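You operate a simulated robot arm through the tools that you are given. There is no shell and no other tool.

The job below is to be done with a simulated robot arm. You get a single attempt, and the scene is never put back.

## Task
Wipe the dusty base of cylinder 57, prime it and set it drying under the lamp.
Fine: white pad, then the red brush; both go back; brake off to turn the table; leave the lamp on. Set down upright: red paint brush.
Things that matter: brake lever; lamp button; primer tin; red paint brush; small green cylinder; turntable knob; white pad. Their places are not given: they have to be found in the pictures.

The check looks at the end state, three seconds after you hand in, the way a careful person would. Anything else that was tipped, shoved, dropped, spilled or broken makes it a failure.

## Robot
A 6-joint arm with a two-finger parallel gripper, fixed in place. Base frame: the origin is on the floor under the middle of its stand, x ahead of it, y to its left, z up; the work surface is at about z = 850. Readings come in mm, degrees, newtons and seconds.
With the tool pointing down near the work surface it reaches from about 340 to 860 mm from the base axis. Its first joint turns from -115.0 to 115.0 degrees. Payload 3.43 kg.
The TCP is the grasp point between the finger pads, 34 mm short of the fingertips. In the tool frame z runs along the fingers and y along their closing line. Largest opening 128 mm; finger width 24, thickness 12; the body of the gripper, 48 by 130 mm, starts 96 mm behind the TCP.
Orientation is told as [roll, pitch, yaw] about the base's x, y, z axes, in that order, counted from this pose: with the fingers straight down and closing along the base's y, the tool's x points along the base's -x, its y along +y and its z along -z.

## Interface
- The arm moves only by the tool arm_command. Its argument "moves" is one flat list of numbers, 6 for each row, row after row: the shift along the tool's x, y, z in cm, then the turn, a rotation vector about the tool's x, y, z in rad. In form: [dx, dy, dz, ax, ay, az, dx, dy, dz, ax, ay, az, ...]. A call has 1 to 20 rows; each row is the pose to reach, as a shift and turn from the pose commanded when the call began, along the tool's axes at that moment. "fingers" is the finger opening in cm, from 0 to 12.8, set as the call begins (left out, the last holds). Each row takes 0.2 s and may step no farther than 50 mm and 8.6 degrees from the row before; otherwise, or with a gripper value out of range, the whole call is refused. Where a pose cannot be reached the arm comes as near as it can. A force on the tool above 90 N (or 10 N above the force at the start of the call, whichever is more), or a blocked arm, ends the call early, and 0.2 s more pass. Each finger travels about 108 mm/s and halts on what it meets, pressing with about 26 N; the grip force reading is that of the motor and also rises with nothing between the fingers. The clock runs only during rows and for 0.2 s after the last one: add rows that repeat a pose to give the fingers time. The reply holds the time, the measured pose of the TCP, the force on the tool along the base axes, the opening and the grip force, in the units named above and with some noise, with the torque about the TCP (base axes, N m) and any sound that the robot's microphone picked up.
- Cameras (640 x 400 px; columns grow to the right, rows downward): "scene" is fixed at [50, -650.1, 1637.8]; the picture's right is [0.75, -0.66, 0.00], its down [-0.35, -0.39, -0.85] and it looks along [0.57, 0.64, -0.52] (base axes); focal length 272 px, centre (320, 200). "wrist" rides on the gripper at [76, -11, -160] in the tool frame; the picture's right is [0.15, 0.99, 0.00], its down [-0.88, 0.13, -0.46] and it looks along [-0.45, 0.07, 0.89] (tool axes); focal length 234 px, centre (320, 200).
- grab_frame(camera): a new picture of that camera. The clock stands still meanwhile.
- lift_body(by): moves the trunk up (or, below 0, down) by that many mm; the arm rides with it, the base frame stays. It gives what a move gives, with no picture.
- pixel_to_xyz(camera, pixels): there is no depth. For up to 12 entries [column, row, z] of the newest picture of that camera ("zoom" is the newest enlarged one), the place [x, y] in the base frame at which the ray of that pixel passes the height z, good to about 2 mm. The clock stands still meanwhile.
- zoom(camera, box): a new picture of the part [left, top, right, bottom] of that camera's present view, enlarged. The clock stands still meanwhile.
- job_done(): hands the job in; it is judged then, once.

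Leave the gripper open and the arm clear of the work at the hand-in unless told otherwise.

The tools are called after "Call:" as a command line: name --argument value ..., lists and objects as JSON in quotes. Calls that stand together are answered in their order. arm_command: Moves the arm, as the interface text tells. Its arguments: {"type":"object","properties":{"moves":{"type":"array"},"fingers":{"type":"number"}},"required":["moves"]} The other tools are called the same way: lift_body (by) moves the trunk up or down; grab_frame (camera) takes a picture; pixel_to_xyz (camera, pixels) gives the place at which the rays of pixels pass given heights; zoom (camera, box) takes an enlarged picture of a part of a camera's view; job_done () hands the job in.

At the start:

```text
clock: 0.0
position: [482.6, -239.7, 1483.1]
tcp_rot: [-0.3, 0.0, -0.1]
contact_force: [0.0, -0.2, 0.0]
ft_torque: [0.01, 0.02, 0.01]
grip_width: 127.9
grasp_force: 0.0
trunk travel left (down, up): [-725.0, 65.0]
```

scene: 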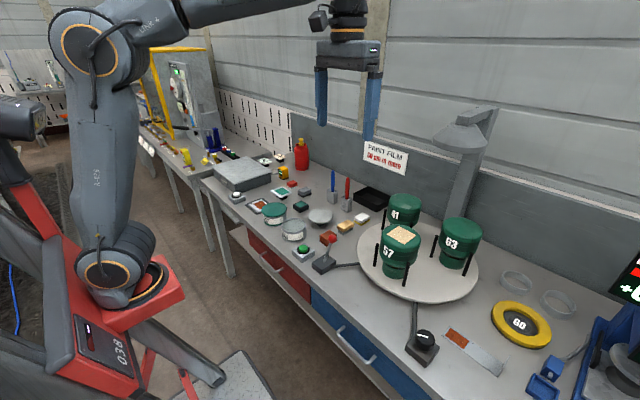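
wrist: 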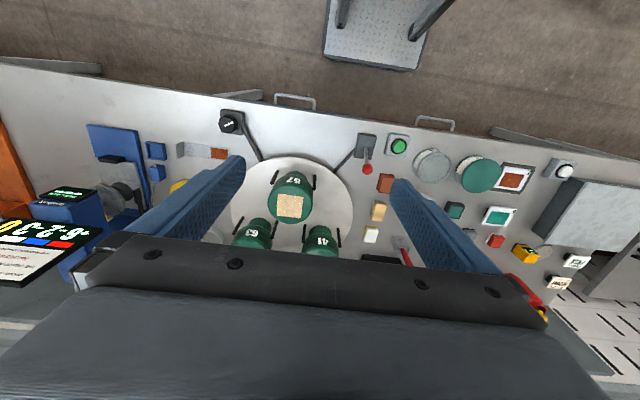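

I see the turntable carrying three green cylinders (57, 63 and 41), a lamp on a post, several pads, brushes in holders, tins, a lever and a knob. I'll zoom in on the parts of the bench before moving anything.

Call:
zoom --camera "scene" --box '[340, 160, 500, 310]'

Call:
zoom --camera "scene" --box '[220, 150, 390, 280]'

Call:
zoom --camera "scene" --box '[390, 90, 640, 400]'

Call:
zoom --camera "wrist" --box '[340, 110, 620, 310]'

Call:
zoom --camera "wrist" --box '[200, 90, 420, 270]'

```text
2.67 times, centred on (420, 235) of scene
```

zoom: 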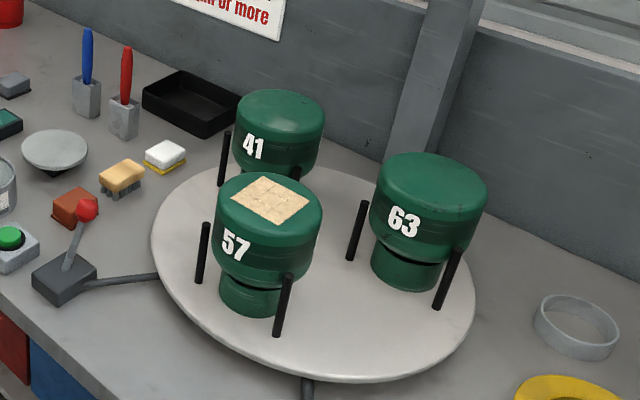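

```text
3.08 times, centred on (305, 215) of scene
```

zoom: 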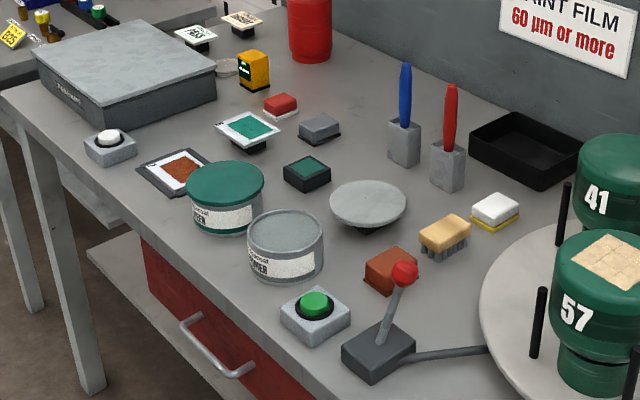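

```text
1.29 times, centred on (515, 245) of scene
```

zoom: 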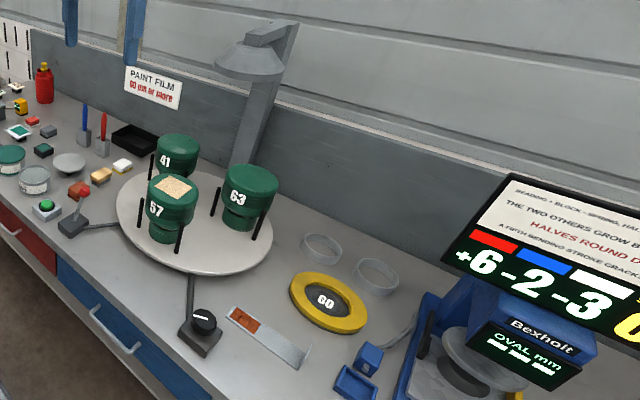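

```text
2.00 times, centred on (480, 210) of wrist
```

zoom: 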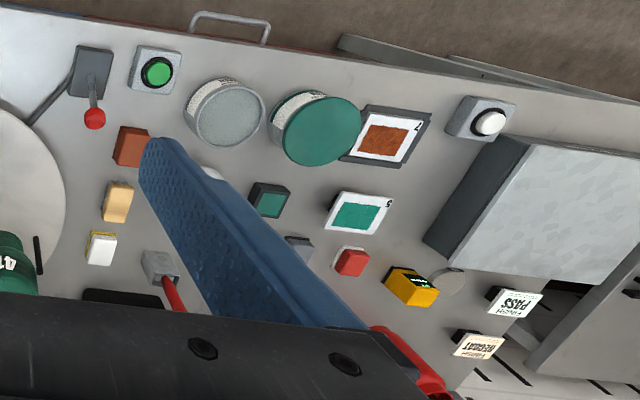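

```text
2.22 times, centred on (310, 180) of wrist
```

zoom: 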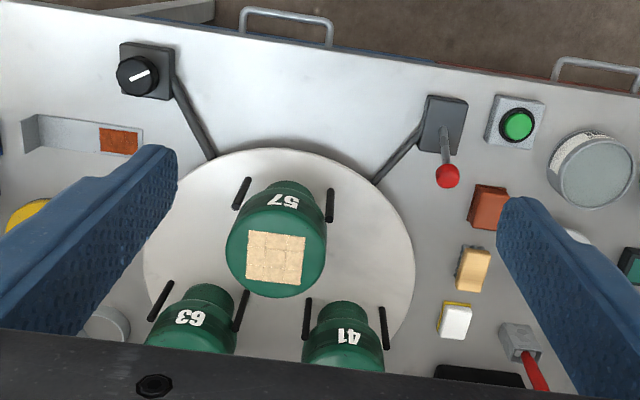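

I'm computing positions for the main items from both cameras, so I can triangulate them. The scene pixels are the turntable centre, the 57 top, the tins, the lever, the knob, the brushes, the pads and the buttons.

Call:
pixel_to_xyz --camera "scene" --pixels '[[419, 262, 880], [403, 236, 1000], [463, 135, 1300], [294, 228, 900], [273, 208, 900], [330, 234, 930], [425, 337, 900], [303, 250, 880], [236, 195, 880], [361, 216, 870], [348, 185, 950], [346, 226, 870]]'

Call:
pixel_to_xyz --camera "wrist" --pixels '[[290, 207, 1000], [291, 205, 880], [432, 166, 900], [478, 174, 900], [367, 170, 930], [229, 122, 900], [399, 146, 880], [564, 171, 880], [371, 235, 870], [379, 211, 870], [385, 183, 870], [420, 155, 850]]'

```text
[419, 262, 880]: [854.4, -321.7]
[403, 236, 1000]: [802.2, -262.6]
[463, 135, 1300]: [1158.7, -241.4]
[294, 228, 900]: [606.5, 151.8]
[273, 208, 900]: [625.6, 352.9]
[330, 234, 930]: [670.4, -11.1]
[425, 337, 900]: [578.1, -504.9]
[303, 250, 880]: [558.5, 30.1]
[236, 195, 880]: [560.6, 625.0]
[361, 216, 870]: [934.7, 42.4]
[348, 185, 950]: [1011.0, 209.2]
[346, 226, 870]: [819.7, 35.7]
```

```text
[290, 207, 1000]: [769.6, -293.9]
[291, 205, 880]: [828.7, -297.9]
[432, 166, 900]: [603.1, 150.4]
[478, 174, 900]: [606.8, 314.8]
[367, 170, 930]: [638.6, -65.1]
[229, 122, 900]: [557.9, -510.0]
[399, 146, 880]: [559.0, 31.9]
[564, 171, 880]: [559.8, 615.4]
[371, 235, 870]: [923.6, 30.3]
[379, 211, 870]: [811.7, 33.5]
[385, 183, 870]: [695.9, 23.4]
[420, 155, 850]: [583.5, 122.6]
```

The cameras agree fairly well. Two buttons could be the lamp button: green at scene (303,250) and white at (236,195). I'll zoom in on those, on the lamp head, and on the pads and brushes.

Call:
zoom --camera "scene" --box '[205, 150, 285, 220]'

Call:
zoom --camera "scene" --box '[270, 210, 350, 280]'

Call:
zoom --camera "scene" --box '[310, 165, 390, 235]'

Call:
zoom --camera "scene" --box '[420, 95, 520, 185]'

Call:
zoom --camera "scene" --box '[400, 290, 520, 390]'

Call:
zoom --camera "wrist" --box '[380, 120, 480, 190]'

```text
5.71 times, centred on (245, 185) of scene
```

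zoom: 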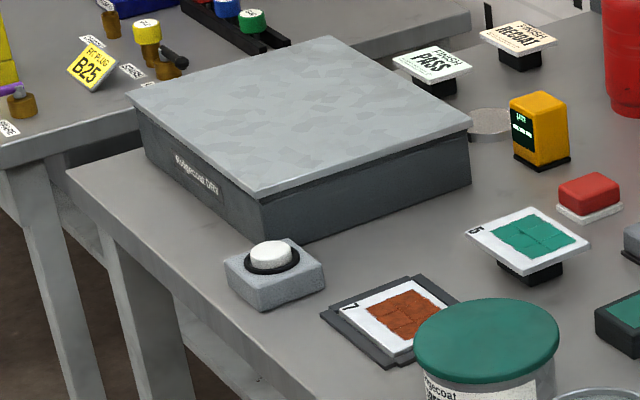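

```text
5.71 times, centred on (310, 245) of scene
```

zoom: 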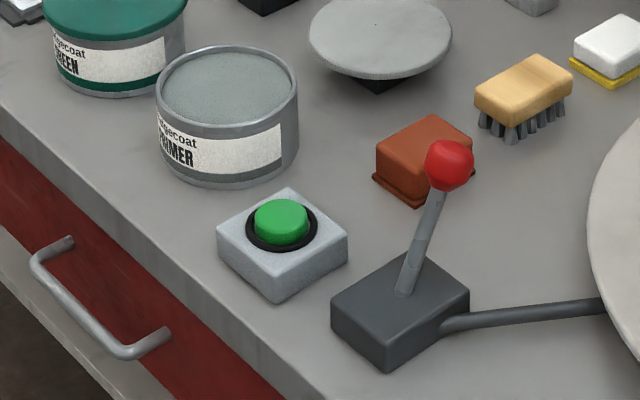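

```text
5.71 times, centred on (350, 200) of scene
```

zoom: 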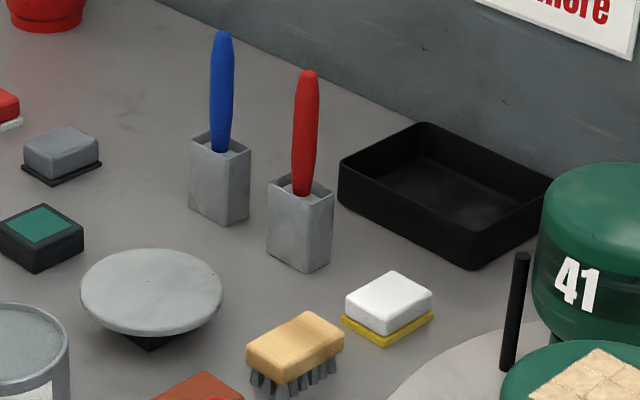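

```text
4.44 times, centred on (470, 140) of scene
```

zoom: 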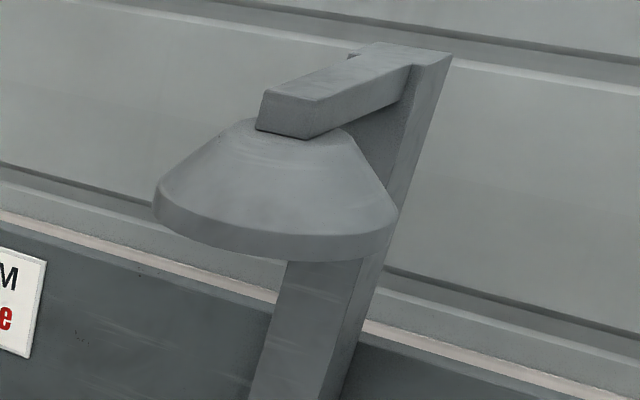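

```text
4.00 times, centred on (460, 340) of scene
```

zoom: 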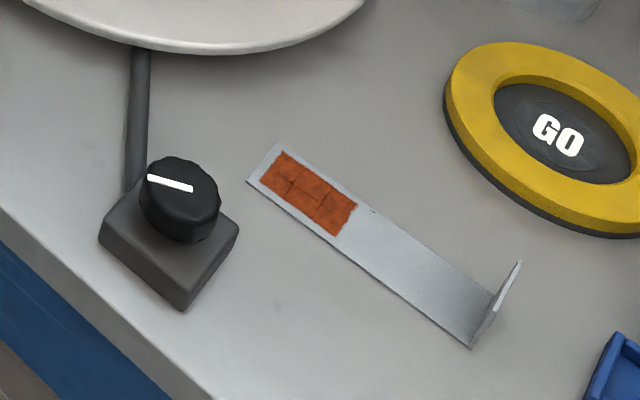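

```text
5.71 times, centred on (430, 155) of wrist
```

zoom: 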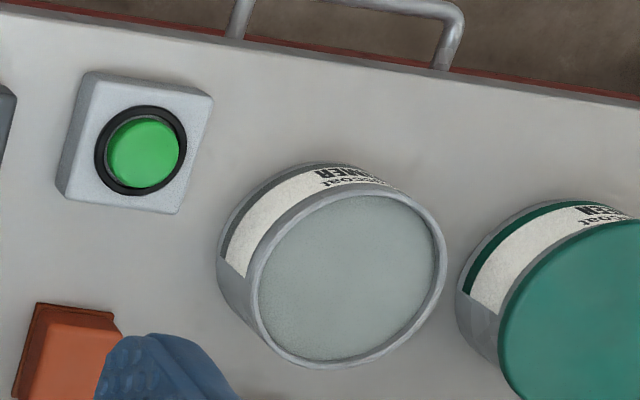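

The grey box at the left has a label, so I'll zoom in to learn what the white button belongs to. I'll also read the bottom of the wall sign and the tin labels.

Call:
zoom --camera "scene" --box '[217, 170, 253, 200]'

Call:
zoom --camera "scene" --box '[275, 220, 315, 250]'

Call:
zoom --camera "scene" --box '[355, 135, 415, 180]'

Call:
zoom --camera "scene" --box '[375, 185, 445, 300]'

Call:
zoom --camera "wrist" --box '[220, 150, 360, 260]'

```text
13.33 times, centred on (235, 185) of scene
```

zoom: 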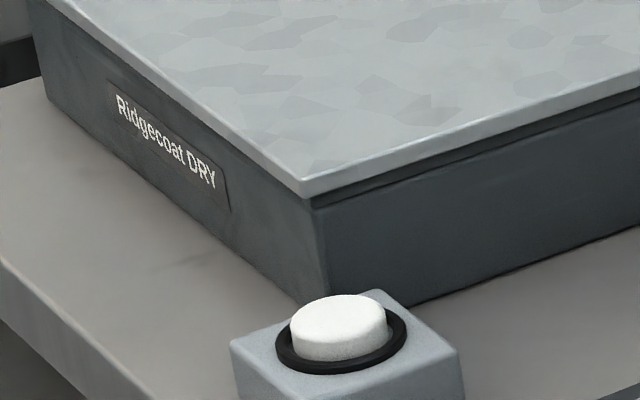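

```text
13.33 times, centred on (295, 235) of scene
```

zoom: 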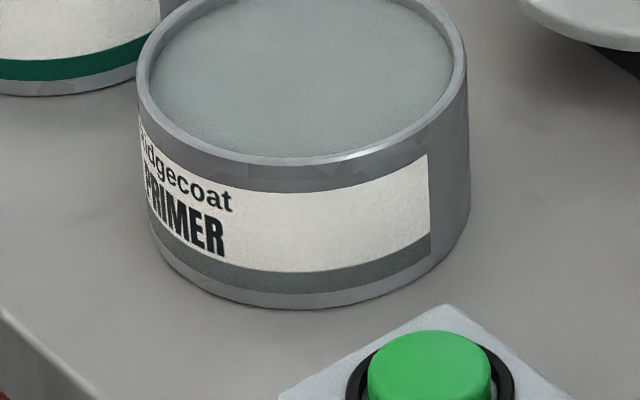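

```text
8.89 times, centred on (385, 158) of scene
```

zoom: 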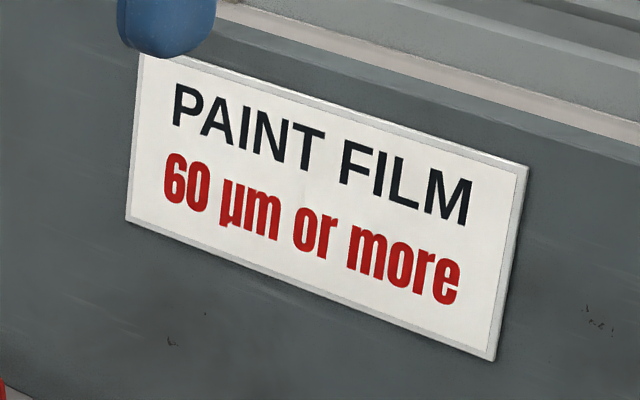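

```text
3.48 times, centred on (410, 242) of scene
```

zoom: 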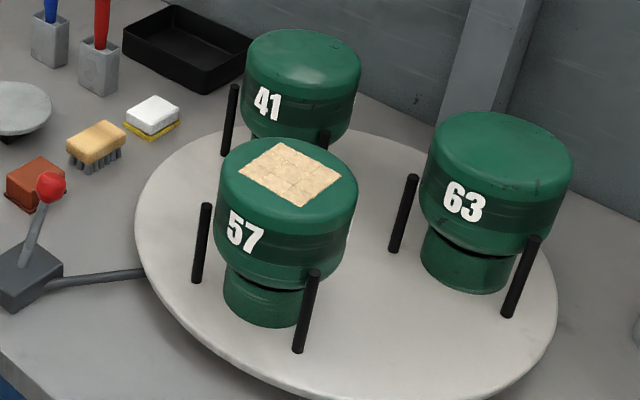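

```text
3.64 times, centred on (290, 205) of wrist
```

zoom: 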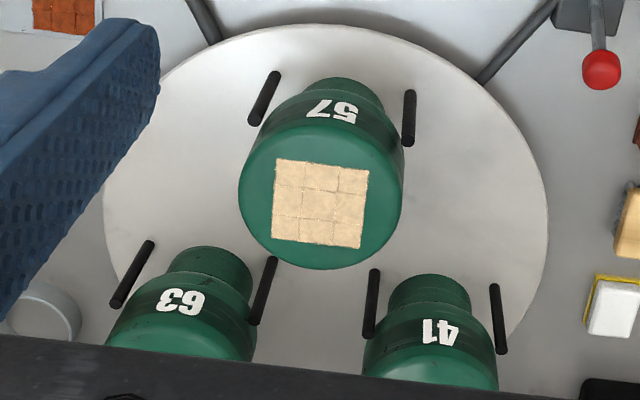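

"Ridgecoat DRY" with the white button is a drying box, so the green button next to the brake lever is the likely lamp button. The tin marked PRIMER is the open grey one. The dust on 57's top is a 3×3 patch. I'll move the arm left and lower it to about (620, 80, 1250), to see the pad and brush holders from a second angle.

Call:
arm_command --moves '[-1.5, 3.6, 2.6, 0, 0, 0, -3.0, 7.1, 5.2, 0, 0, 0, -4.6, 10.7, 7.8, 0, 0, 0, -6.1, 14.2, 10.4, 0, 0, 0, -7.6, 17.8, 12.9, 0, 0, 0, -9.1, 21.3, 15.5, 0, 0, 0, -10.7, 24.9, 18.1, 0, 0, 0, -12.2, 28.4, 20.7, 0, 0, 0, -13.7, 32.0, 23.3, 0, 0, 0]' --fingers 12.8

```text
clock: 2.0
position: [621.1, 81.7, 1249.6]
tcp_rot: [-0.1, -0.1, -0.1]
contact_force: [-1.0, 0.7, -0.1]
ft_torque: [0.04, -0.04, 0.02]
grip_width: 128.0
grasp_force: 0.0
trunk travel left (down, up): [-725.0, 65.0]
```

The arm reached (621, 82, 1250). I'm taking new pictures from here.

Call:
grab_frame --camera "wrist"

Call:
grab_frame --camera "scene"

```text
taken
```

wrist: 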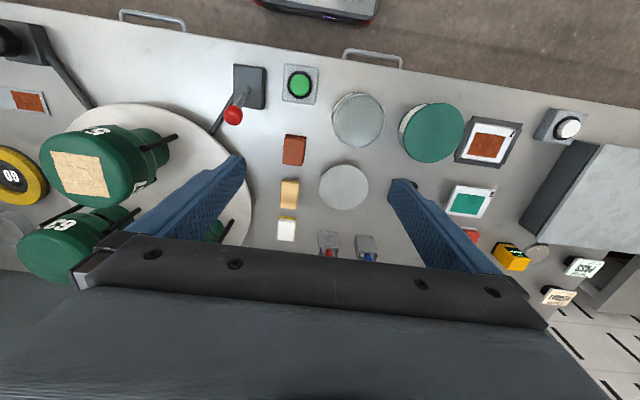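

```text
taken
```

scene: 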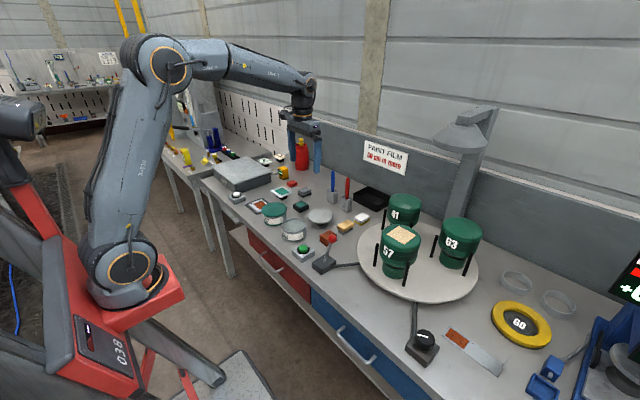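

Now I see the white pad at wrist (287,230), the red brush at (328,243), the blue brush at (366,250) and the tan brush at (289,193). I'll zoom in for accurate pixels.

Call:
zoom --camera "wrist" --box '[260, 170, 400, 265]'

Call:
zoom --camera "wrist" --box '[210, 60, 390, 180]'

Call:
zoom --camera "wrist" --box '[30, 90, 250, 260]'

```text
4.21 times, centred on (330, 218) of wrist
```

zoom: 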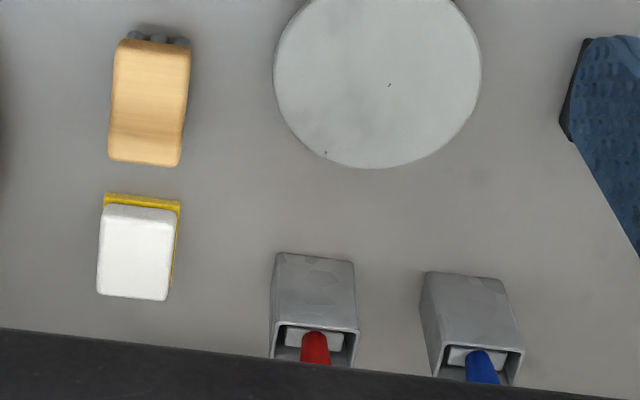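

```text
3.33 times, centred on (300, 120) of wrist
```

zoom: 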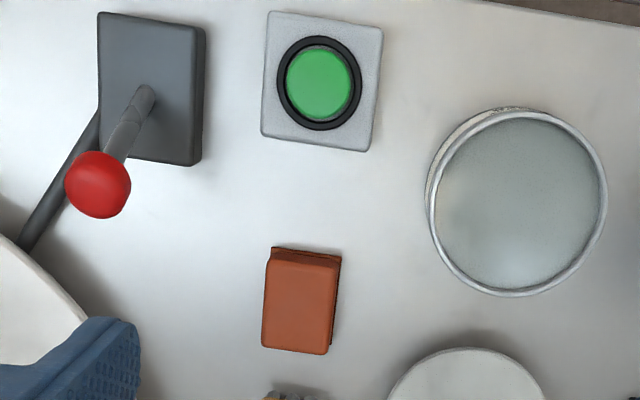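

```text
2.35 times, centred on (140, 175) of wrist
```

zoom: 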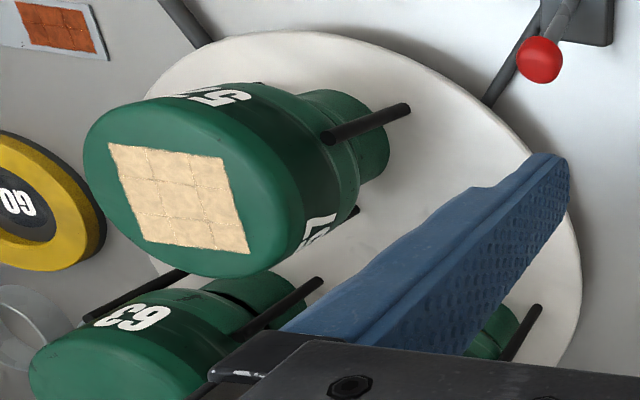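

I'm converting these pixels to positions: the pad top corners, the holder corners, the tin rim, the lever ball and base, the green button, the corners of 57's dust patch, and the tan brush.

Call:
pixel_to_xyz --camera "wrist" --pixels '[[286.8, 230.4, 890], [278.9, 218.7, 890], [296.0, 220.9, 890], [293.9, 241.8, 890], [277.0, 240.3, 890], [278.7, 216.3, 858], [297.0, 218.7, 858], [319.1, 230.6, 850], [337.9, 233.0, 850], [321, 247.3, 920], [339, 249.2, 920], [289, 193, 880]]'

Call:
pixel_to_xyz --camera "scene" --pixels '[[361.8, 217.5, 890], [348.3, 177.6, 1000], [347, 199, 920], [347, 211, 850], [330, 236, 940], [324, 267, 850], [303, 246, 880], [304, 262, 850], [294, 226, 920], [292, 247, 850], [425, 335, 900], [346, 224, 880]]'

```text
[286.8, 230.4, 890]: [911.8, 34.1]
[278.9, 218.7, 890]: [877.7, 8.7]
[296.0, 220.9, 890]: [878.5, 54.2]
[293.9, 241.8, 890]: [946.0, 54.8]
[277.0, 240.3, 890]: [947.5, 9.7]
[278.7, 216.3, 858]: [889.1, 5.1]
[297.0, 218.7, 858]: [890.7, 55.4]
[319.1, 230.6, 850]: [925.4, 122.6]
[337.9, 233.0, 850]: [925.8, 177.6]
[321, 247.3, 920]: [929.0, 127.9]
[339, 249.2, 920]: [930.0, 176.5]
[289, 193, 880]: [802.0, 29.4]
```

```text
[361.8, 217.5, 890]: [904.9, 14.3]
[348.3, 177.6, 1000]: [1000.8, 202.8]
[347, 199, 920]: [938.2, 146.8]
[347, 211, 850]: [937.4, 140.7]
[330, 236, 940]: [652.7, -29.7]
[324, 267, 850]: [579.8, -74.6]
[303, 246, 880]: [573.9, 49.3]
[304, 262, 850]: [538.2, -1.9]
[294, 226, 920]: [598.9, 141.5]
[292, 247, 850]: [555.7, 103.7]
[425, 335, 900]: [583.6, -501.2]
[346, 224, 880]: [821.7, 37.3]
```

Triangulation gives these positions:
- White pad: centre about (925, 33), top about z 871, roughly 72×47 mm, with the long side along x.
- Red brush holder: about (950, 151), handle tip about z 1033.
- Top of 57: about (742, −291, 1049).

The pad is a little beyond straight-down reach, so I'll tilt the tool 20° outward. I'll approach above it, stopping at (890, 33, 1010) with the fingers at 75 mm, to test reach and get a closer view.

Call:
arm_command --moves '[-3.4, -0.6, 3.0, 0, -0.0436, 0, -6.7, -1.2, 6.0, 0, -0.0873, 0, -10.1, -1.8, 9.0, 0, -0.1309, 0, -13.4, -2.4, 12.0, 0, -0.1745, 0, -16.8, -3.0, 15.0, 0, -0.2182, 0, -20.2, -3.6, 18.0, 0, -0.2618, 0, -23.5, -4.2, 21.0, 0, -0.3054, 0, -26.9, -4.8, 24.0, 0, -0.349, 0]' --fingers 7.5

```text
clock: 3.8
position: [887.1, 30.0, 1010.7]
tcp_rot: [-0.2, -20.2, 0.0]
contact_force: [0.0, 0.1, 1.6]
ft_torque: [0.0, -0.01, 0.03]
grip_width: 75.2
grasp_force: 0.1
trunk travel left (down, up): [-725.0, 65.0]
```

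The arm reached (887, 30, 1011) at a 20° tilt. I'm taking a look from here.

Call:
grab_frame --camera "wrist"

Call:
grab_frame --camera "scene"

```text
taken
```

wrist: 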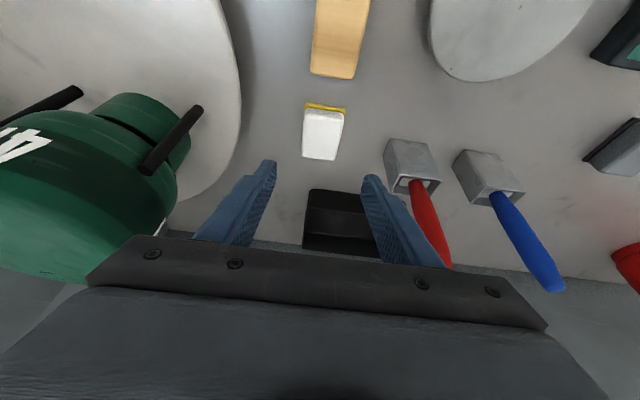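

```text
taken
```

scene: 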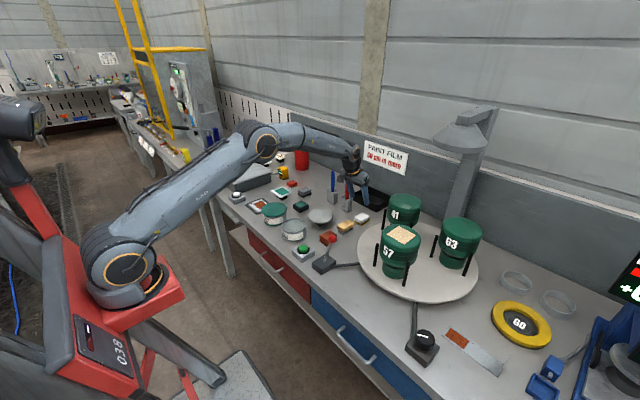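

The view is clear: the pad is at wrist (323,132), the red brush holder at (411,165) and 41 at the left. I'll zoom in for accurate positions.

Call:
zoom --camera "wrist" --box '[270, 80, 470, 280]'

Call:
pixel_to_xyz --camera "wrist" --pixels '[[307, 108, 871], [344, 110, 871], [336, 159, 871], [302, 158, 871], [308, 103, 856], [346, 106, 856]]'

```text
2.00 times, centred on (370, 180) of wrist
```

zoom: 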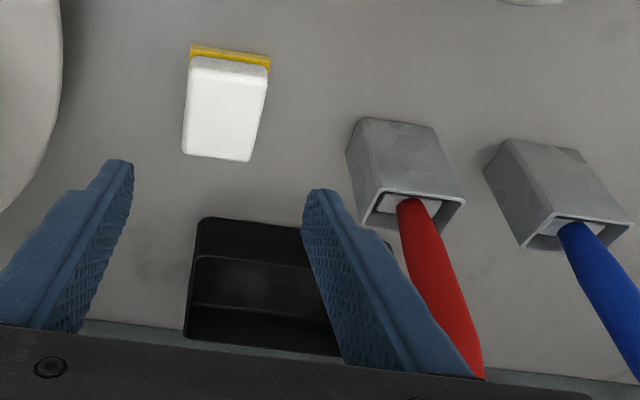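

```text
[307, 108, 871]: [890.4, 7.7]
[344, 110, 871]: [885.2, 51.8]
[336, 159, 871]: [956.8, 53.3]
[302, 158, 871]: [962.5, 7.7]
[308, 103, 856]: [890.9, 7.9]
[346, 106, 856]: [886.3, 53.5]
```

The pad spans x 888–960 and y 8–53, so its centre is (924, 30). I'll descend along the tilted approach to TCP (916, 30, 905), straddling the pad with fingers at 75 mm.

Call:
arm_command --moves '[0.06, 0, 4.26, 0, 0, 0, 0.12, 0, 8.51, 0, 0, 0, 0.97, 0, 10.86, 0, 0, 0, 0.97, 0, 10.86, 0, 0, 0]'

Call:
grab_frame --camera "wrist"

```text
clock: 4.8
position: [915.2, 31.1, 904.0]
tcp_rot: [-0.2, -20.0, 0.1]
contact_force: [-0.1, 0.4, -0.5]
ft_torque: [-0.03, -0.03, 0.01]
grip_width: 74.9
grasp_force: 0.0
trunk travel left (down, up): [-725.0, 65.0]
```

```text
taken
```

wrist: 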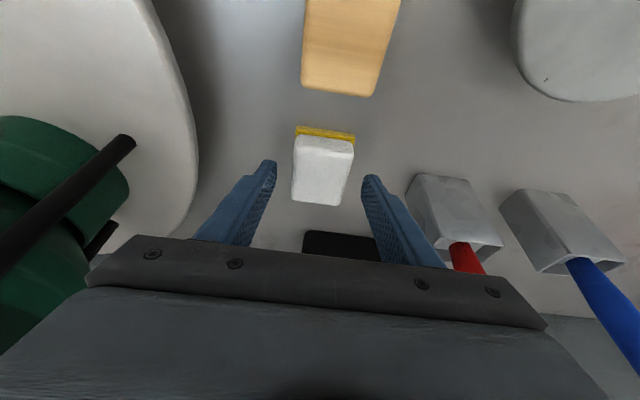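

The fingers straddle the pad: the tips are at wrist (270,165) and (368,180), with the pad between them. I'll lower to z 890 and then close in a separate call.

Call:
arm_command --moves '[0.25, 0, 0.69, 0, 0, 0, 0.5, 0, 1.38, 0, 0, 0]'

Call:
arm_command --moves '[0, 0, 0, 0, 0, 0, 0, 0, 0, 0, 0, 0, 0, 0, 0, 0, 0, 0, 0, 0, 0, 0, 0, 0]' --fingers 3.5

Call:
grab_frame --camera "wrist"

```text
clock: 5.4
position: [916.4, 31.1, 888.4]
tcp_rot: [-0.2, -20.0, 0.0]
contact_force: [0.0, -0.1, 0.2]
ft_torque: [-0.02, 0.01, 0.01]
grip_width: 74.9
grasp_force: 0.0
trunk travel left (down, up): [-725.0, 65.0]
```

```text
clock: 6.4
position: [916.6, 31.6, 889.0]
tcp_rot: [-0.1, -20.0, 0.0]
contact_force: [-0.2, -0.8, -0.4]
ft_torque: [-0.01, 0.01, 0.05]
grip_width: 49.1
grasp_force: 26.5
trunk travel left (down, up): [-725.0, 65.0]
```

```text
taken
```

wrist: 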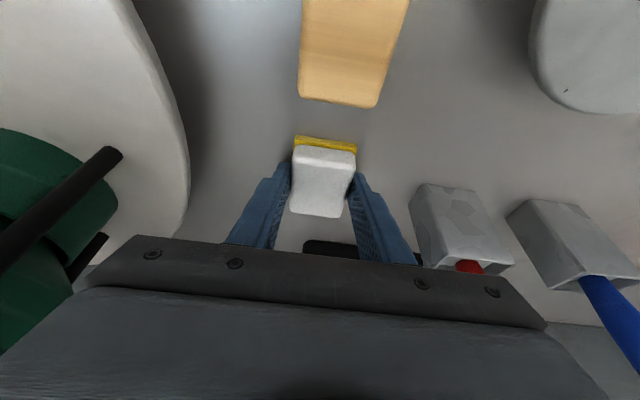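

The pad is gripped at 49.1 mm with 26.5 N. I'll record the grasp pose for its return: TCP (916.5, 31.4, 889), pitch −20. Now I'll lift it straight up, 251 mm, in steps.

Call:
arm_command --moves '[-0.34, 0, -0.94, 0, 0, 0, -1.43, 0, -3.93, 0, 0, 0, -2.86, 0, -7.86, 0, 0, 0, -4.29, 0, -11.8, 0, 0, 0, -5.72, 0, -15.73, 0, 0, 0, -7.15, 0, -19.66, 0, 0, 0, -8.58, 0, -23.59, 0, 0, 0]'

Call:
grab_frame --camera "wrist"

Call:
grab_frame --camera "scene"

```text
clock: 8.0
position: [916.0, 32.6, 1141.3]
tcp_rot: [-0.3, -20.0, 0.0]
contact_force: [0.3, -0.1, -1.1]
ft_torque: [-0.02, 0.02, -0.02]
grip_width: 49.2
grasp_force: 25.7
trunk travel left (down, up): [-725.0, 65.0]
```

```text
taken
```

wrist: 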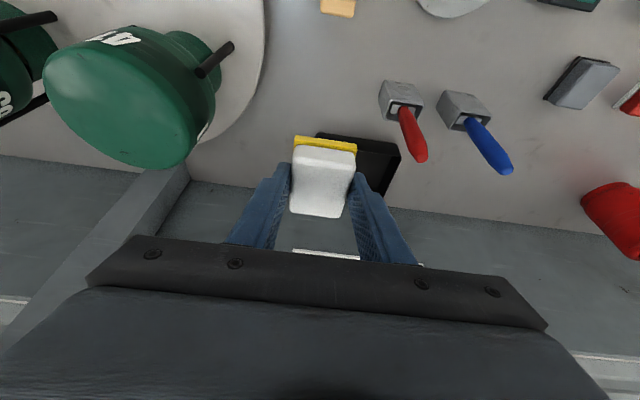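

```text
taken
```

scene: 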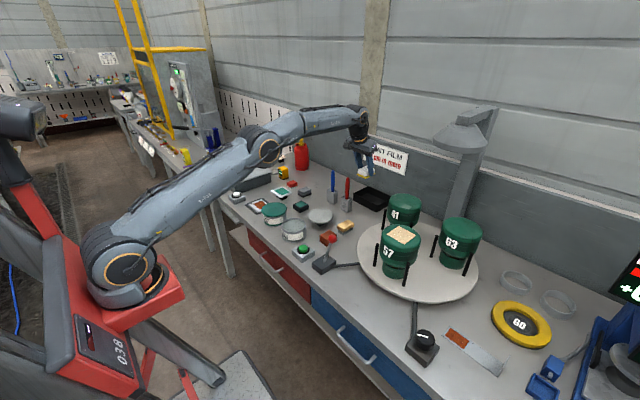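

The pad is held cleanly. From here I can also refine the brush holder positions, so I'll zoom in on them and convert pixels before moving on.

Call:
zoom --camera "wrist" --box '[360, 60, 530, 190]'

Call:
pixel_to_xyz --camera "wrist" --pixels '[[173, 172, 850], [190, 180, 850], [130, 95, 1049], [420, 158, 1033], [382, 85, 850], [416, 83, 850]]'

```text
3.08 times, centred on (445, 125) of wrist
```

zoom: 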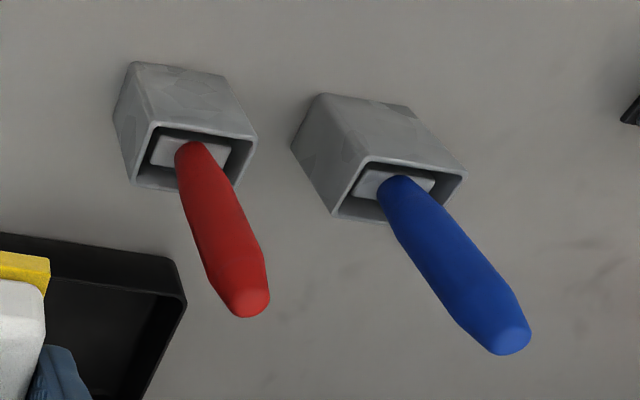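

```text
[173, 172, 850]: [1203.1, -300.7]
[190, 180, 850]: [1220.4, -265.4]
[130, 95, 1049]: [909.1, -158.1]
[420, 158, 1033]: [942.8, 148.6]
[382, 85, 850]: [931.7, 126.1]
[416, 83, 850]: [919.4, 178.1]
```

I'm converting the red holder's rim corners, base corners and handle ends.

Call:
pixel_to_xyz --camera "wrist" --pixels '[[384, 80.5, 850], [414.2, 85.4, 850], [390.5, 100, 925], [423.9, 104.5, 925], [385.9, 120.8, 925], [419, 120.8, 925], [405.1, 108.8, 920], [421.3, 159.1, 1033], [414, 135, 980]]'

Call:
zoom --camera "scene" --box '[410, 90, 530, 260]'

```text
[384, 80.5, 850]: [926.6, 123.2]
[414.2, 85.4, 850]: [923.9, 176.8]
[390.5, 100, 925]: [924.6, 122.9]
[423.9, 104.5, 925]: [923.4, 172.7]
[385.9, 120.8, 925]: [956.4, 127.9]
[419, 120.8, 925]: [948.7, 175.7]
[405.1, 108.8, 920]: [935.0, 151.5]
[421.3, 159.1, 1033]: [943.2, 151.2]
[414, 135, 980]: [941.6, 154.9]
```

```text
2.35 times, centred on (470, 175) of scene
```

zoom: 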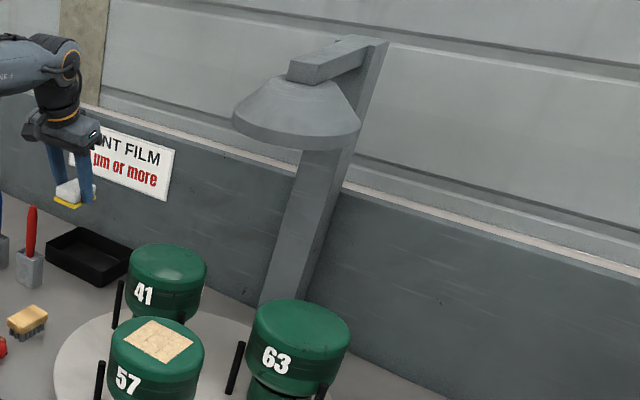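

The red holder's centre is about (939, 150), and its handle is near vertical with the tip about z 1033. Next I'll carry the pad at z≈1141 back and to the right over 57, to TCP (734, −290, 1141). That stays well clear of the lamp and of the cylinders at 1049.

Call:
arm_command --moves '[2.73, -3.03, -0.99, 0, 0, 0, 5.46, -6.06, -1.98, 0, 0, 0, 8.19, -9.09, -2.98, 0, 0, 0, 10.92, -12.12, -3.97, 0, 0, 0, 13.65, -15.15, -4.96, 0, 0, 0, 16.4, -18.2, -5.95, 0, 0, 0, 16.6, -22.9, -6.04, 0, 0, 0, 16.9, -27.5, -6.13, 0, 0, 0, 17.1, -32.2, -6.22, 0, 0, 0, 17.1, -32.2, -6.22, 0, 0, 0]'

Call:
grab_frame --camera "wrist"

Call:
grab_frame --camera "scene"

```text
clock: 10.2
position: [734.0, -289.5, 1139.7]
tcp_rot: [-0.3, -20.0, 0.0]
contact_force: [-0.3, -0.5, -0.8]
ft_torque: [0.0, -0.01, 0.0]
grip_width: 48.8
grasp_force: 25.6
trunk travel left (down, up): [-725.0, 65.0]
```

```text
taken
```

wrist: 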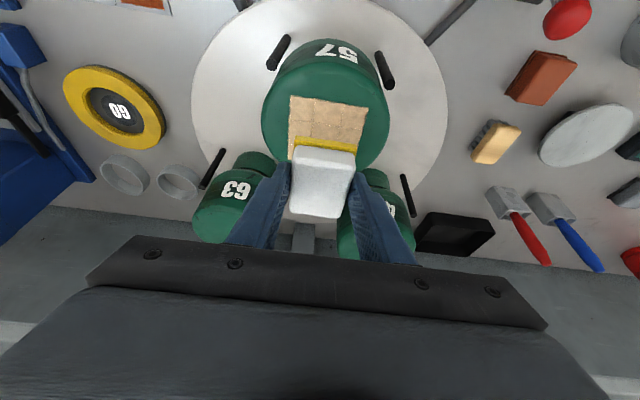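

```text
taken
```

scene: 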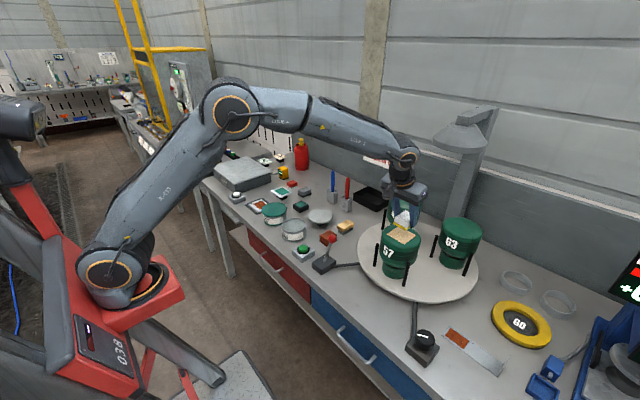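

I'm above 57. The dust patch's front corners are at wrist (290,96) and (368,108). I'll zoom in to measure the patch extents at the top height.

Call:
zoom --camera "wrist" --box '[240, 30, 410, 230]'

Call:
zoom --camera "scene" --box '[360, 170, 450, 290]'

Call:
pixel_to_xyz --camera "wrist" --pixels '[[290, 96, 1049], [368, 108, 1049], [290, 96, 1030], [368, 108, 1030], [288, 145, 1049], [361, 145, 1049]]'

Call:
pixel_to_xyz --camera "scene" --pixels '[[388, 235, 1049], [404, 244, 1049], [420, 235, 1049]]'

```text
2.00 times, centred on (325, 130) of wrist
```

zoom: 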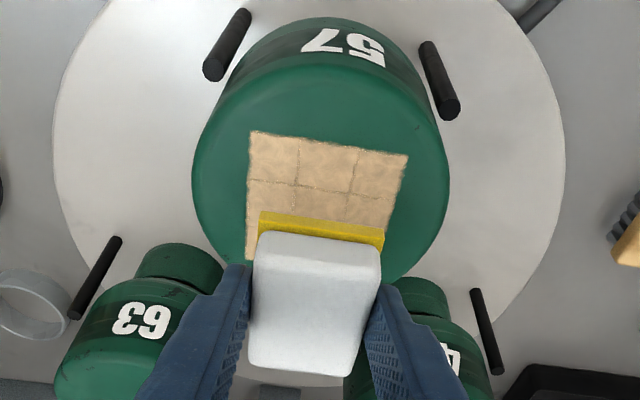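

```text
3.33 times, centred on (405, 230) of scene
```

zoom: 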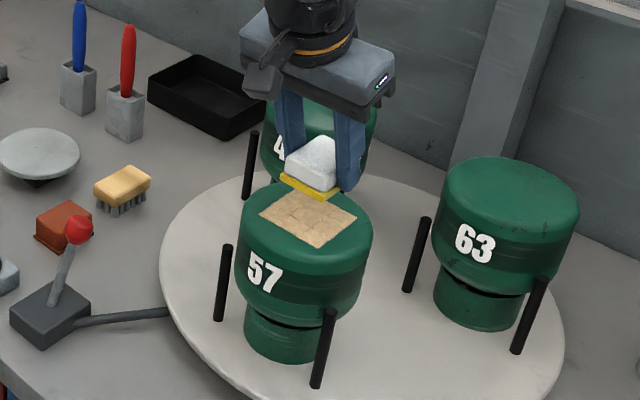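

```text
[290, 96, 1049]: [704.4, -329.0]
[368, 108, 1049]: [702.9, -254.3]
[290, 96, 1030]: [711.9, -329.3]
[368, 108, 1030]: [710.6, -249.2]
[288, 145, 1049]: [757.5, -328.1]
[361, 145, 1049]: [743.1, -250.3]
```

```text
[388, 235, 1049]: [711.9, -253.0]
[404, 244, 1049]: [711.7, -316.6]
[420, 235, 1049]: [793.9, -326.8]
```

I'm refining the top height by matching the same patch corners in both cameras.

Call:
pixel_to_xyz --camera "scene" --pixels '[[387.0, 234.3, 1049], [400.5, 244.2, 1049], [416.1, 235.2, 1049], [387.0, 234.3, 1040], [400.5, 244.2, 1040], [416.1, 235.2, 1040], [387.0, 234.3, 1060], [400.5, 244.2, 1060], [416.1, 235.2, 1060]]'

Call:
pixel_to_xyz --camera "wrist" --pixels '[[369, 107.5, 1040], [289.5, 95.5, 1040], [369, 107.5, 1049], [289.5, 95.5, 1049], [369, 107.5, 1060], [289.5, 95.5, 1060]]'

```text
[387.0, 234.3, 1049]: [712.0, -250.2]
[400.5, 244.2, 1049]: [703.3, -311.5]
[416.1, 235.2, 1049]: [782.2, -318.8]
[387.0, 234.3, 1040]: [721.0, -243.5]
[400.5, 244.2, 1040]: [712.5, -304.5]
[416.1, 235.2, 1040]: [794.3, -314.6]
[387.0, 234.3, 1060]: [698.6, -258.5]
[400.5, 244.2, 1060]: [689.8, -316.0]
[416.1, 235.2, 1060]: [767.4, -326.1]
```

```text
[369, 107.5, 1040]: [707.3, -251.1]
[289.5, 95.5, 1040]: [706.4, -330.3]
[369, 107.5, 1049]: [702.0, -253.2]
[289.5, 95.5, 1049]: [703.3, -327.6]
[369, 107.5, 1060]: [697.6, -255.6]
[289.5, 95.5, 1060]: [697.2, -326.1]
```

The patch is about 70×70 mm, centred at (732, −291), with its top about z 1057. The pad bottom sits 39 mm below the TCP, so contact is expected around TCP z≈1096. I'll go to (724.5, −290, 1110) first, then step down reading forces.

Call:
arm_command --moves '[0.96, 0, 1.25, 0, 0, 0, 1.92, 0, 2.5, 0, 0, 0, 1.92, 0, 2.5, 0, 0, 0]'

Call:
zoom --camera "scene" --box '[360, 180, 450, 280]'

Call:
zoom --camera "wrist" --box '[220, 30, 430, 260]'

```text
clock: 11.0
position: [723.7, -289.6, 1110.5]
tcp_rot: [-0.2, -20.0, -0.1]
contact_force: [0.0, -0.4, -0.1]
ft_torque: [0.0, -0.01, -0.04]
grip_width: 48.8
grasp_force: 25.6
trunk travel left (down, up): [-725.0, 65.0]
```

```text
4.00 times, centred on (405, 230) of scene
```

zoom: 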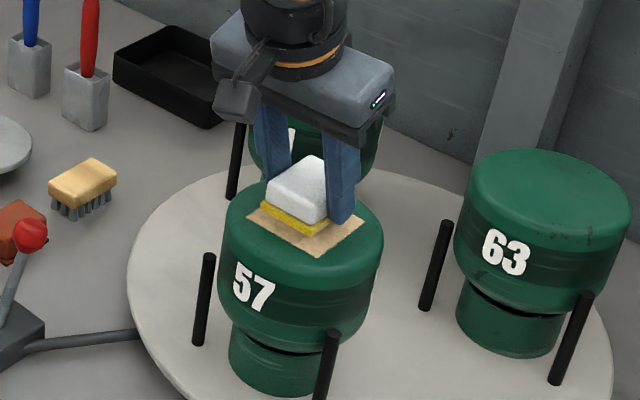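

```text
1.74 times, centred on (325, 145) of wrist
```

zoom: 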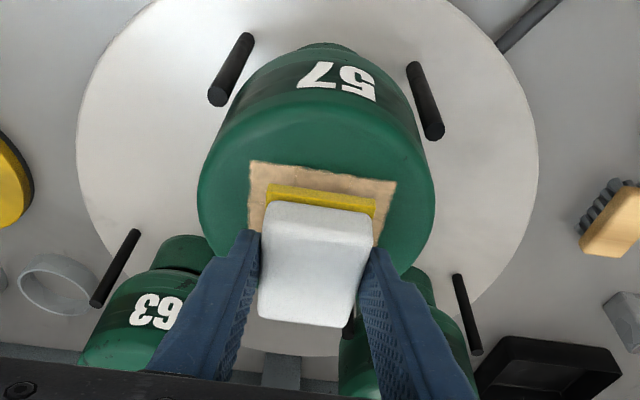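

There's no contact yet, and the pad sits over the patch with a small gap. I'll step down 6 mm and read the force.

Call:
arm_command --moves '[0.103, 0, 0.282, 0, 0, 0, 0.205, 0, 0.564, 0, 0, 0]'

Call:
arm_command --moves '[0.103, 0, 0.282, 0, 0, 0]'

Call:
arm_command --moves '[0.068, 0, 0.188, 0, 0, 0]'

```text
clock: 11.6
position: [725.4, -289.5, 1105.5]
tcp_rot: [-0.2, -20.0, 0.0]
contact_force: [0.7, -0.2, 0.2]
ft_torque: [0.0, 0.03, -0.02]
grip_width: 48.9
grasp_force: 25.9
trunk travel left (down, up): [-725.0, 65.0]
```

```text
clock: 12.0
position: [725.8, -290.1, 1100.7]
tcp_rot: [-0.2, -20.0, 0.0]
contact_force: [0.2, -0.1, -1.7]
ft_torque: [-0.04, -0.02, -0.02]
grip_width: 48.8
grasp_force: 26.3
trunk travel left (down, up): [-725.0, 65.0]
```

```text
clock: 12.4
position: [724.3, -290.3, 1098.3]
tcp_rot: [-0.2, -20.1, 0.1]
contact_force: [-0.1, -0.7, -1.0]
ft_torque: [-0.01, 0.03, 0.0]
grip_width: 48.9
grasp_force: 25.3
trunk travel left (down, up): [-725.0, 65.0]
```

There's still no clear contact force at z≈1098. I'll look at the gap and keep stepping down 2 mm at a time.

Call:
arm_command --moves '[0.068, 0, 0.188, 0, 0, 0]'

Call:
zoom --camera "scene" --box '[380, 205, 430, 255]'

Call:
zoom --camera "wrist" --box '[260, 70, 390, 230]'

```text
clock: 12.8
position: [724.2, -289.5, 1098.5]
tcp_rot: [-0.2, -20.0, 0.0]
contact_force: [-0.9, 0.0, -0.2]
ft_torque: [0.0, -0.06, 0.03]
grip_width: 49.0
grasp_force: 26.5
trunk travel left (down, up): [-725.0, 65.0]
```

```text
8.00 times, centred on (405, 230) of scene
```

zoom: 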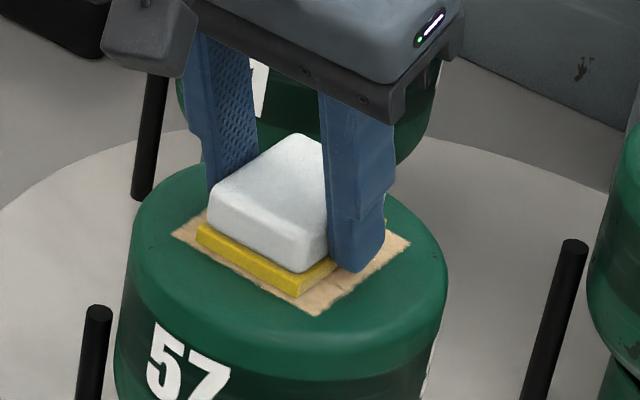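

```text
2.50 times, centred on (325, 150) of wrist
```

zoom: 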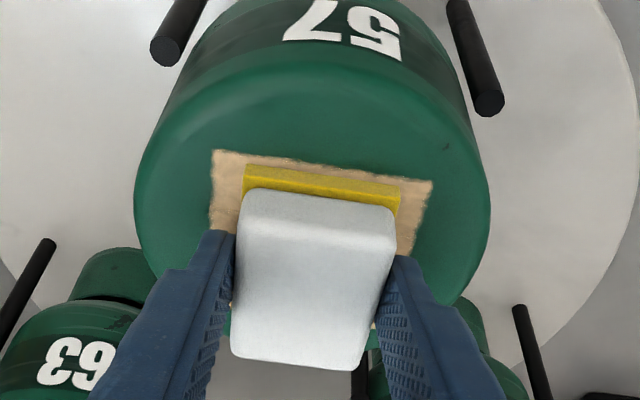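

The pad is close to the surface, just inside the front edge of the patch. I'll step down 2 mm again, twice, reading the force each time.

Call:
arm_command --moves '[0.068, 0, 0.188, 0, 0, 0, 0.068, 0, 0.188, 0, 0, 0]'

Call:
arm_command --moves '[0.068, 0, 0.188, 0, 0, 0, 0.068, 0, 0.188, 0, 0, 0]'

```text
clock: 13.4
position: [724.1, -289.3, 1094.8]
tcp_rot: [-0.2, -20.0, -0.1]
contact_force: [-0.2, 0.4, 0.7]
ft_torque: [0.0, -0.04, 0.0]
grip_width: 48.9
grasp_force: 26.2
trunk travel left (down, up): [-725.0, 65.0]
```

```text
clock: 14.0
position: [724.7, -291.1, 1095.1]
tcp_rot: [-0.3, -20.2, 0.0]
contact_force: [-1.4, 1.5, 16.4]
ft_torque: [0.06, 0.19, 0.04]
grip_width: 49.0
grasp_force: 26.0
trunk travel left (down, up): [-725.0, 65.0]
```

Contact was made: +16.4 N upward. I'll ease off by 1 mm to get a gentle wiping force before sweeping.

Call:
arm_command --moves '[-0.034, 0, -0.094, 0, 0, 0, -0.034, 0, -0.094, 0, 0, 0]'

```text
clock: 14.6
position: [724.7, -289.8, 1095.8]
tcp_rot: [-0.1, -20.1, 0.0]
contact_force: [2.4, 0.4, 15.5]
ft_torque: [0.0, -0.11, 0.0]
grip_width: 48.6
grasp_force: 25.6
trunk travel left (down, up): [-725.0, 65.0]
```

It's still 15.5 N, so I'll ease off another 0.8 mm.

Call:
arm_command --moves '[-0.027, 0, -0.075, 0, 0, 0, -0.027, 0, -0.075, 0, 0, 0]'

```text
clock: 15.2
position: [725.3, -289.9, 1094.2]
tcp_rot: [-0.2, -20.0, 0.1]
contact_force: [3.7, -0.8, 11.4]
ft_torque: [-0.1, -0.37, 0.0]
grip_width: 48.9
grasp_force: 26.0
trunk travel left (down, up): [-725.0, 65.0]
```

It's now 11.4 N. I'll ease off another 0.5 mm, then begin a slow sweep toward +y of 24 mm in 4 mm steps.

Call:
arm_command --moves '[-0.017, 0, -0.047, 0, 0, 0, -0.017, 0.4, -0.047, 0, 0, 0, -0.017, 0.8, -0.047, 0, 0, 0, -0.017, 1.2, -0.047, 0, 0, 0]'

Call:
zoom --camera "scene" --box '[365, 195, 445, 295]'

```text
clock: 16.2
position: [724.7, -278.4, 1096.4]
tcp_rot: [-0.2, -20.0, 0.0]
contact_force: [0.5, -3.1, 6.2]
ft_torque: [-0.07, -0.09, -0.03]
grip_width: 49.0
grasp_force: 26.2
trunk travel left (down, up): [-725.0, 65.0]
```

```text
4.00 times, centred on (405, 245) of scene
```

zoom: 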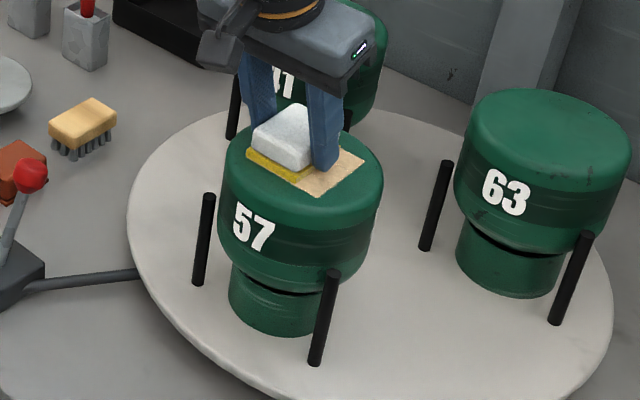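

The wiping force is good: 6 N normal, 3 N friction, and the cylinder is stable. Next I'll sweep to the +y edge, shift 6 mm toward the robot to cover the front edge, and sweep back to the −y edge.

Call:
arm_command --moves '[0, 0.5, 0, 0, 0, 0, 0, 1.0, 0, 0, 0, 0, 0, 1.4, 0, 0, 0, 0, 0.28, 1.4, -0.1, 0, 0, 0, 0.564, 1.4, -0.205, 0, 0, 0, 0.564, 0.8, -0.205, 0, 0, 0, 0.564, 0.2, -0.205, 0, 0, 0, 0.564, -0.4, -0.205, 0, 0, 0, 0.564, -1.0, -0.205, 0, 0, 0, 0.564, -1.6, -0.205, 0, 0, 0, 0.564, -2.2, -0.205, 0, 0, 0, 0.564, -2.8, -0.205, 0, 0, 0, 0.564, -3.4, -0.205, 0, 0, 0, 0.564, -3.8, -0.205, 0, 0, 0]'

Call:
zoom --camera "scene" --box '[365, 195, 445, 295]'

Call:
zoom --camera "wrist" --box '[220, 30, 430, 260]'

```text
clock: 19.2
position: [718.6, -315.7, 1096.2]
tcp_rot: [-0.2, -20.0, 0.0]
contact_force: [0.0, 1.0, -0.2]
ft_torque: [0.03, 0.01, -0.02]
grip_width: 49.0
grasp_force: 25.2
trunk travel left (down, up): [-725.0, 65.0]
```

```text
4.00 times, centred on (405, 245) of scene
```

zoom: 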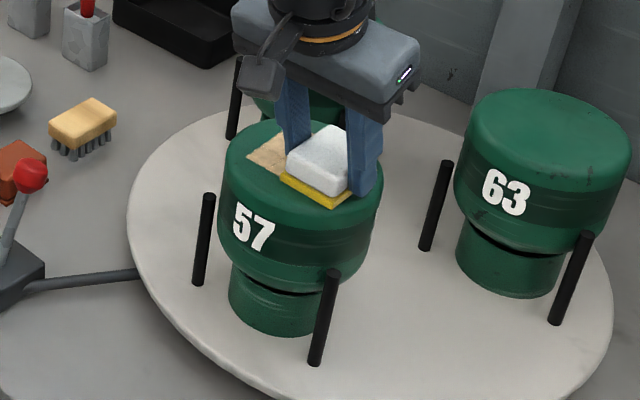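

```text
1.74 times, centred on (325, 145) of wrist
```

zoom: 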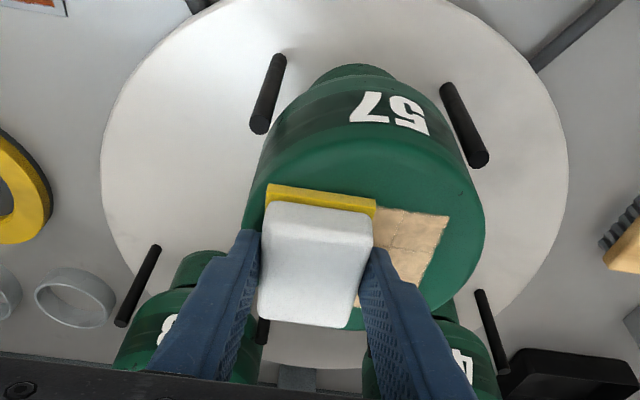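

Contact was lost after the shift (about 0 N), and dust remains on the +y side. I'll lower gently to regain contact here.

Call:
arm_command --moves '[0.034, 0, 0.094, 0, 0, 0, 0.034, 0, 0.094, 0, 0, 0]'

Call:
zoom --camera "wrist" --box '[250, 90, 400, 210]'

```text
clock: 19.8
position: [718.6, -316.2, 1095.5]
tcp_rot: [-0.2, -20.1, 0.1]
contact_force: [-0.1, -0.2, 2.3]
ft_torque: [0.04, 0.05, 0.0]
grip_width: 49.0
grasp_force: 25.9
trunk travel left (down, up): [-725.0, 65.0]
```

```text
3.33 times, centred on (325, 150) of wrist
```

zoom: 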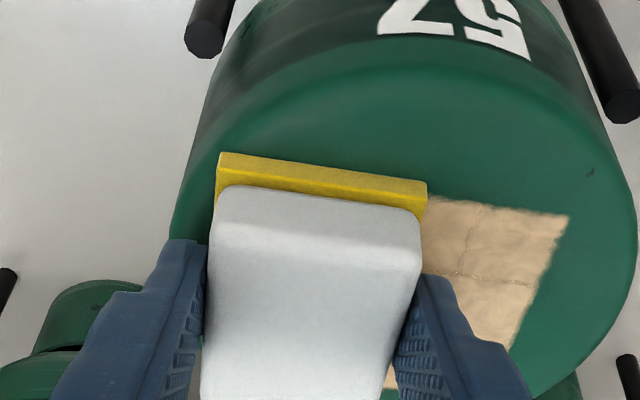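

It's at 2.3 N now. I'll lower another 0.8 mm, then sweep toward +y in 6 mm steps.

Call:
arm_command --moves '[0.027, 0, 0.075, 0, 0, 0, 0.027, 0.5, 0.075, 0, 0, 0, 0.027, 1.0, 0.075, 0, 0, 0, 0.027, 1.5, 0.075, 0, 0, 0, 0.027, 2.0, 0.075, 0, 0, 0, 0.027, 2.5, 0.075, 0, 0, 0]'

Call:
zoom --camera "wrist" --box '[250, 90, 400, 210]'

```text
clock: 21.2
position: [718.1, -291.9, 1095.7]
tcp_rot: [-0.2, -20.1, 0.0]
contact_force: [0.2, -4.0, 14.4]
ft_torque: [-0.13, -0.06, -0.04]
grip_width: 49.0
grasp_force: 26.0
trunk travel left (down, up): [-725.0, 65.0]
```

```text
3.33 times, centred on (325, 150) of wrist
```

zoom: 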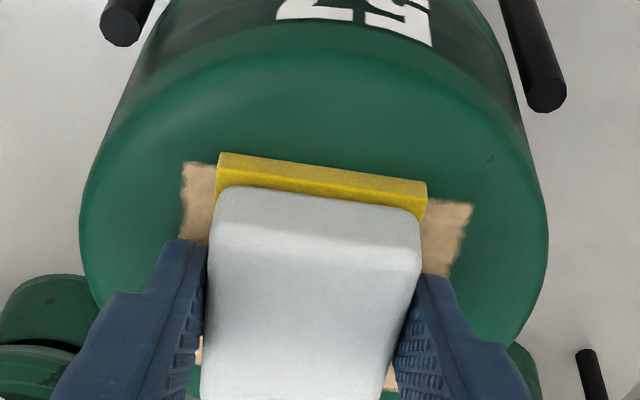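

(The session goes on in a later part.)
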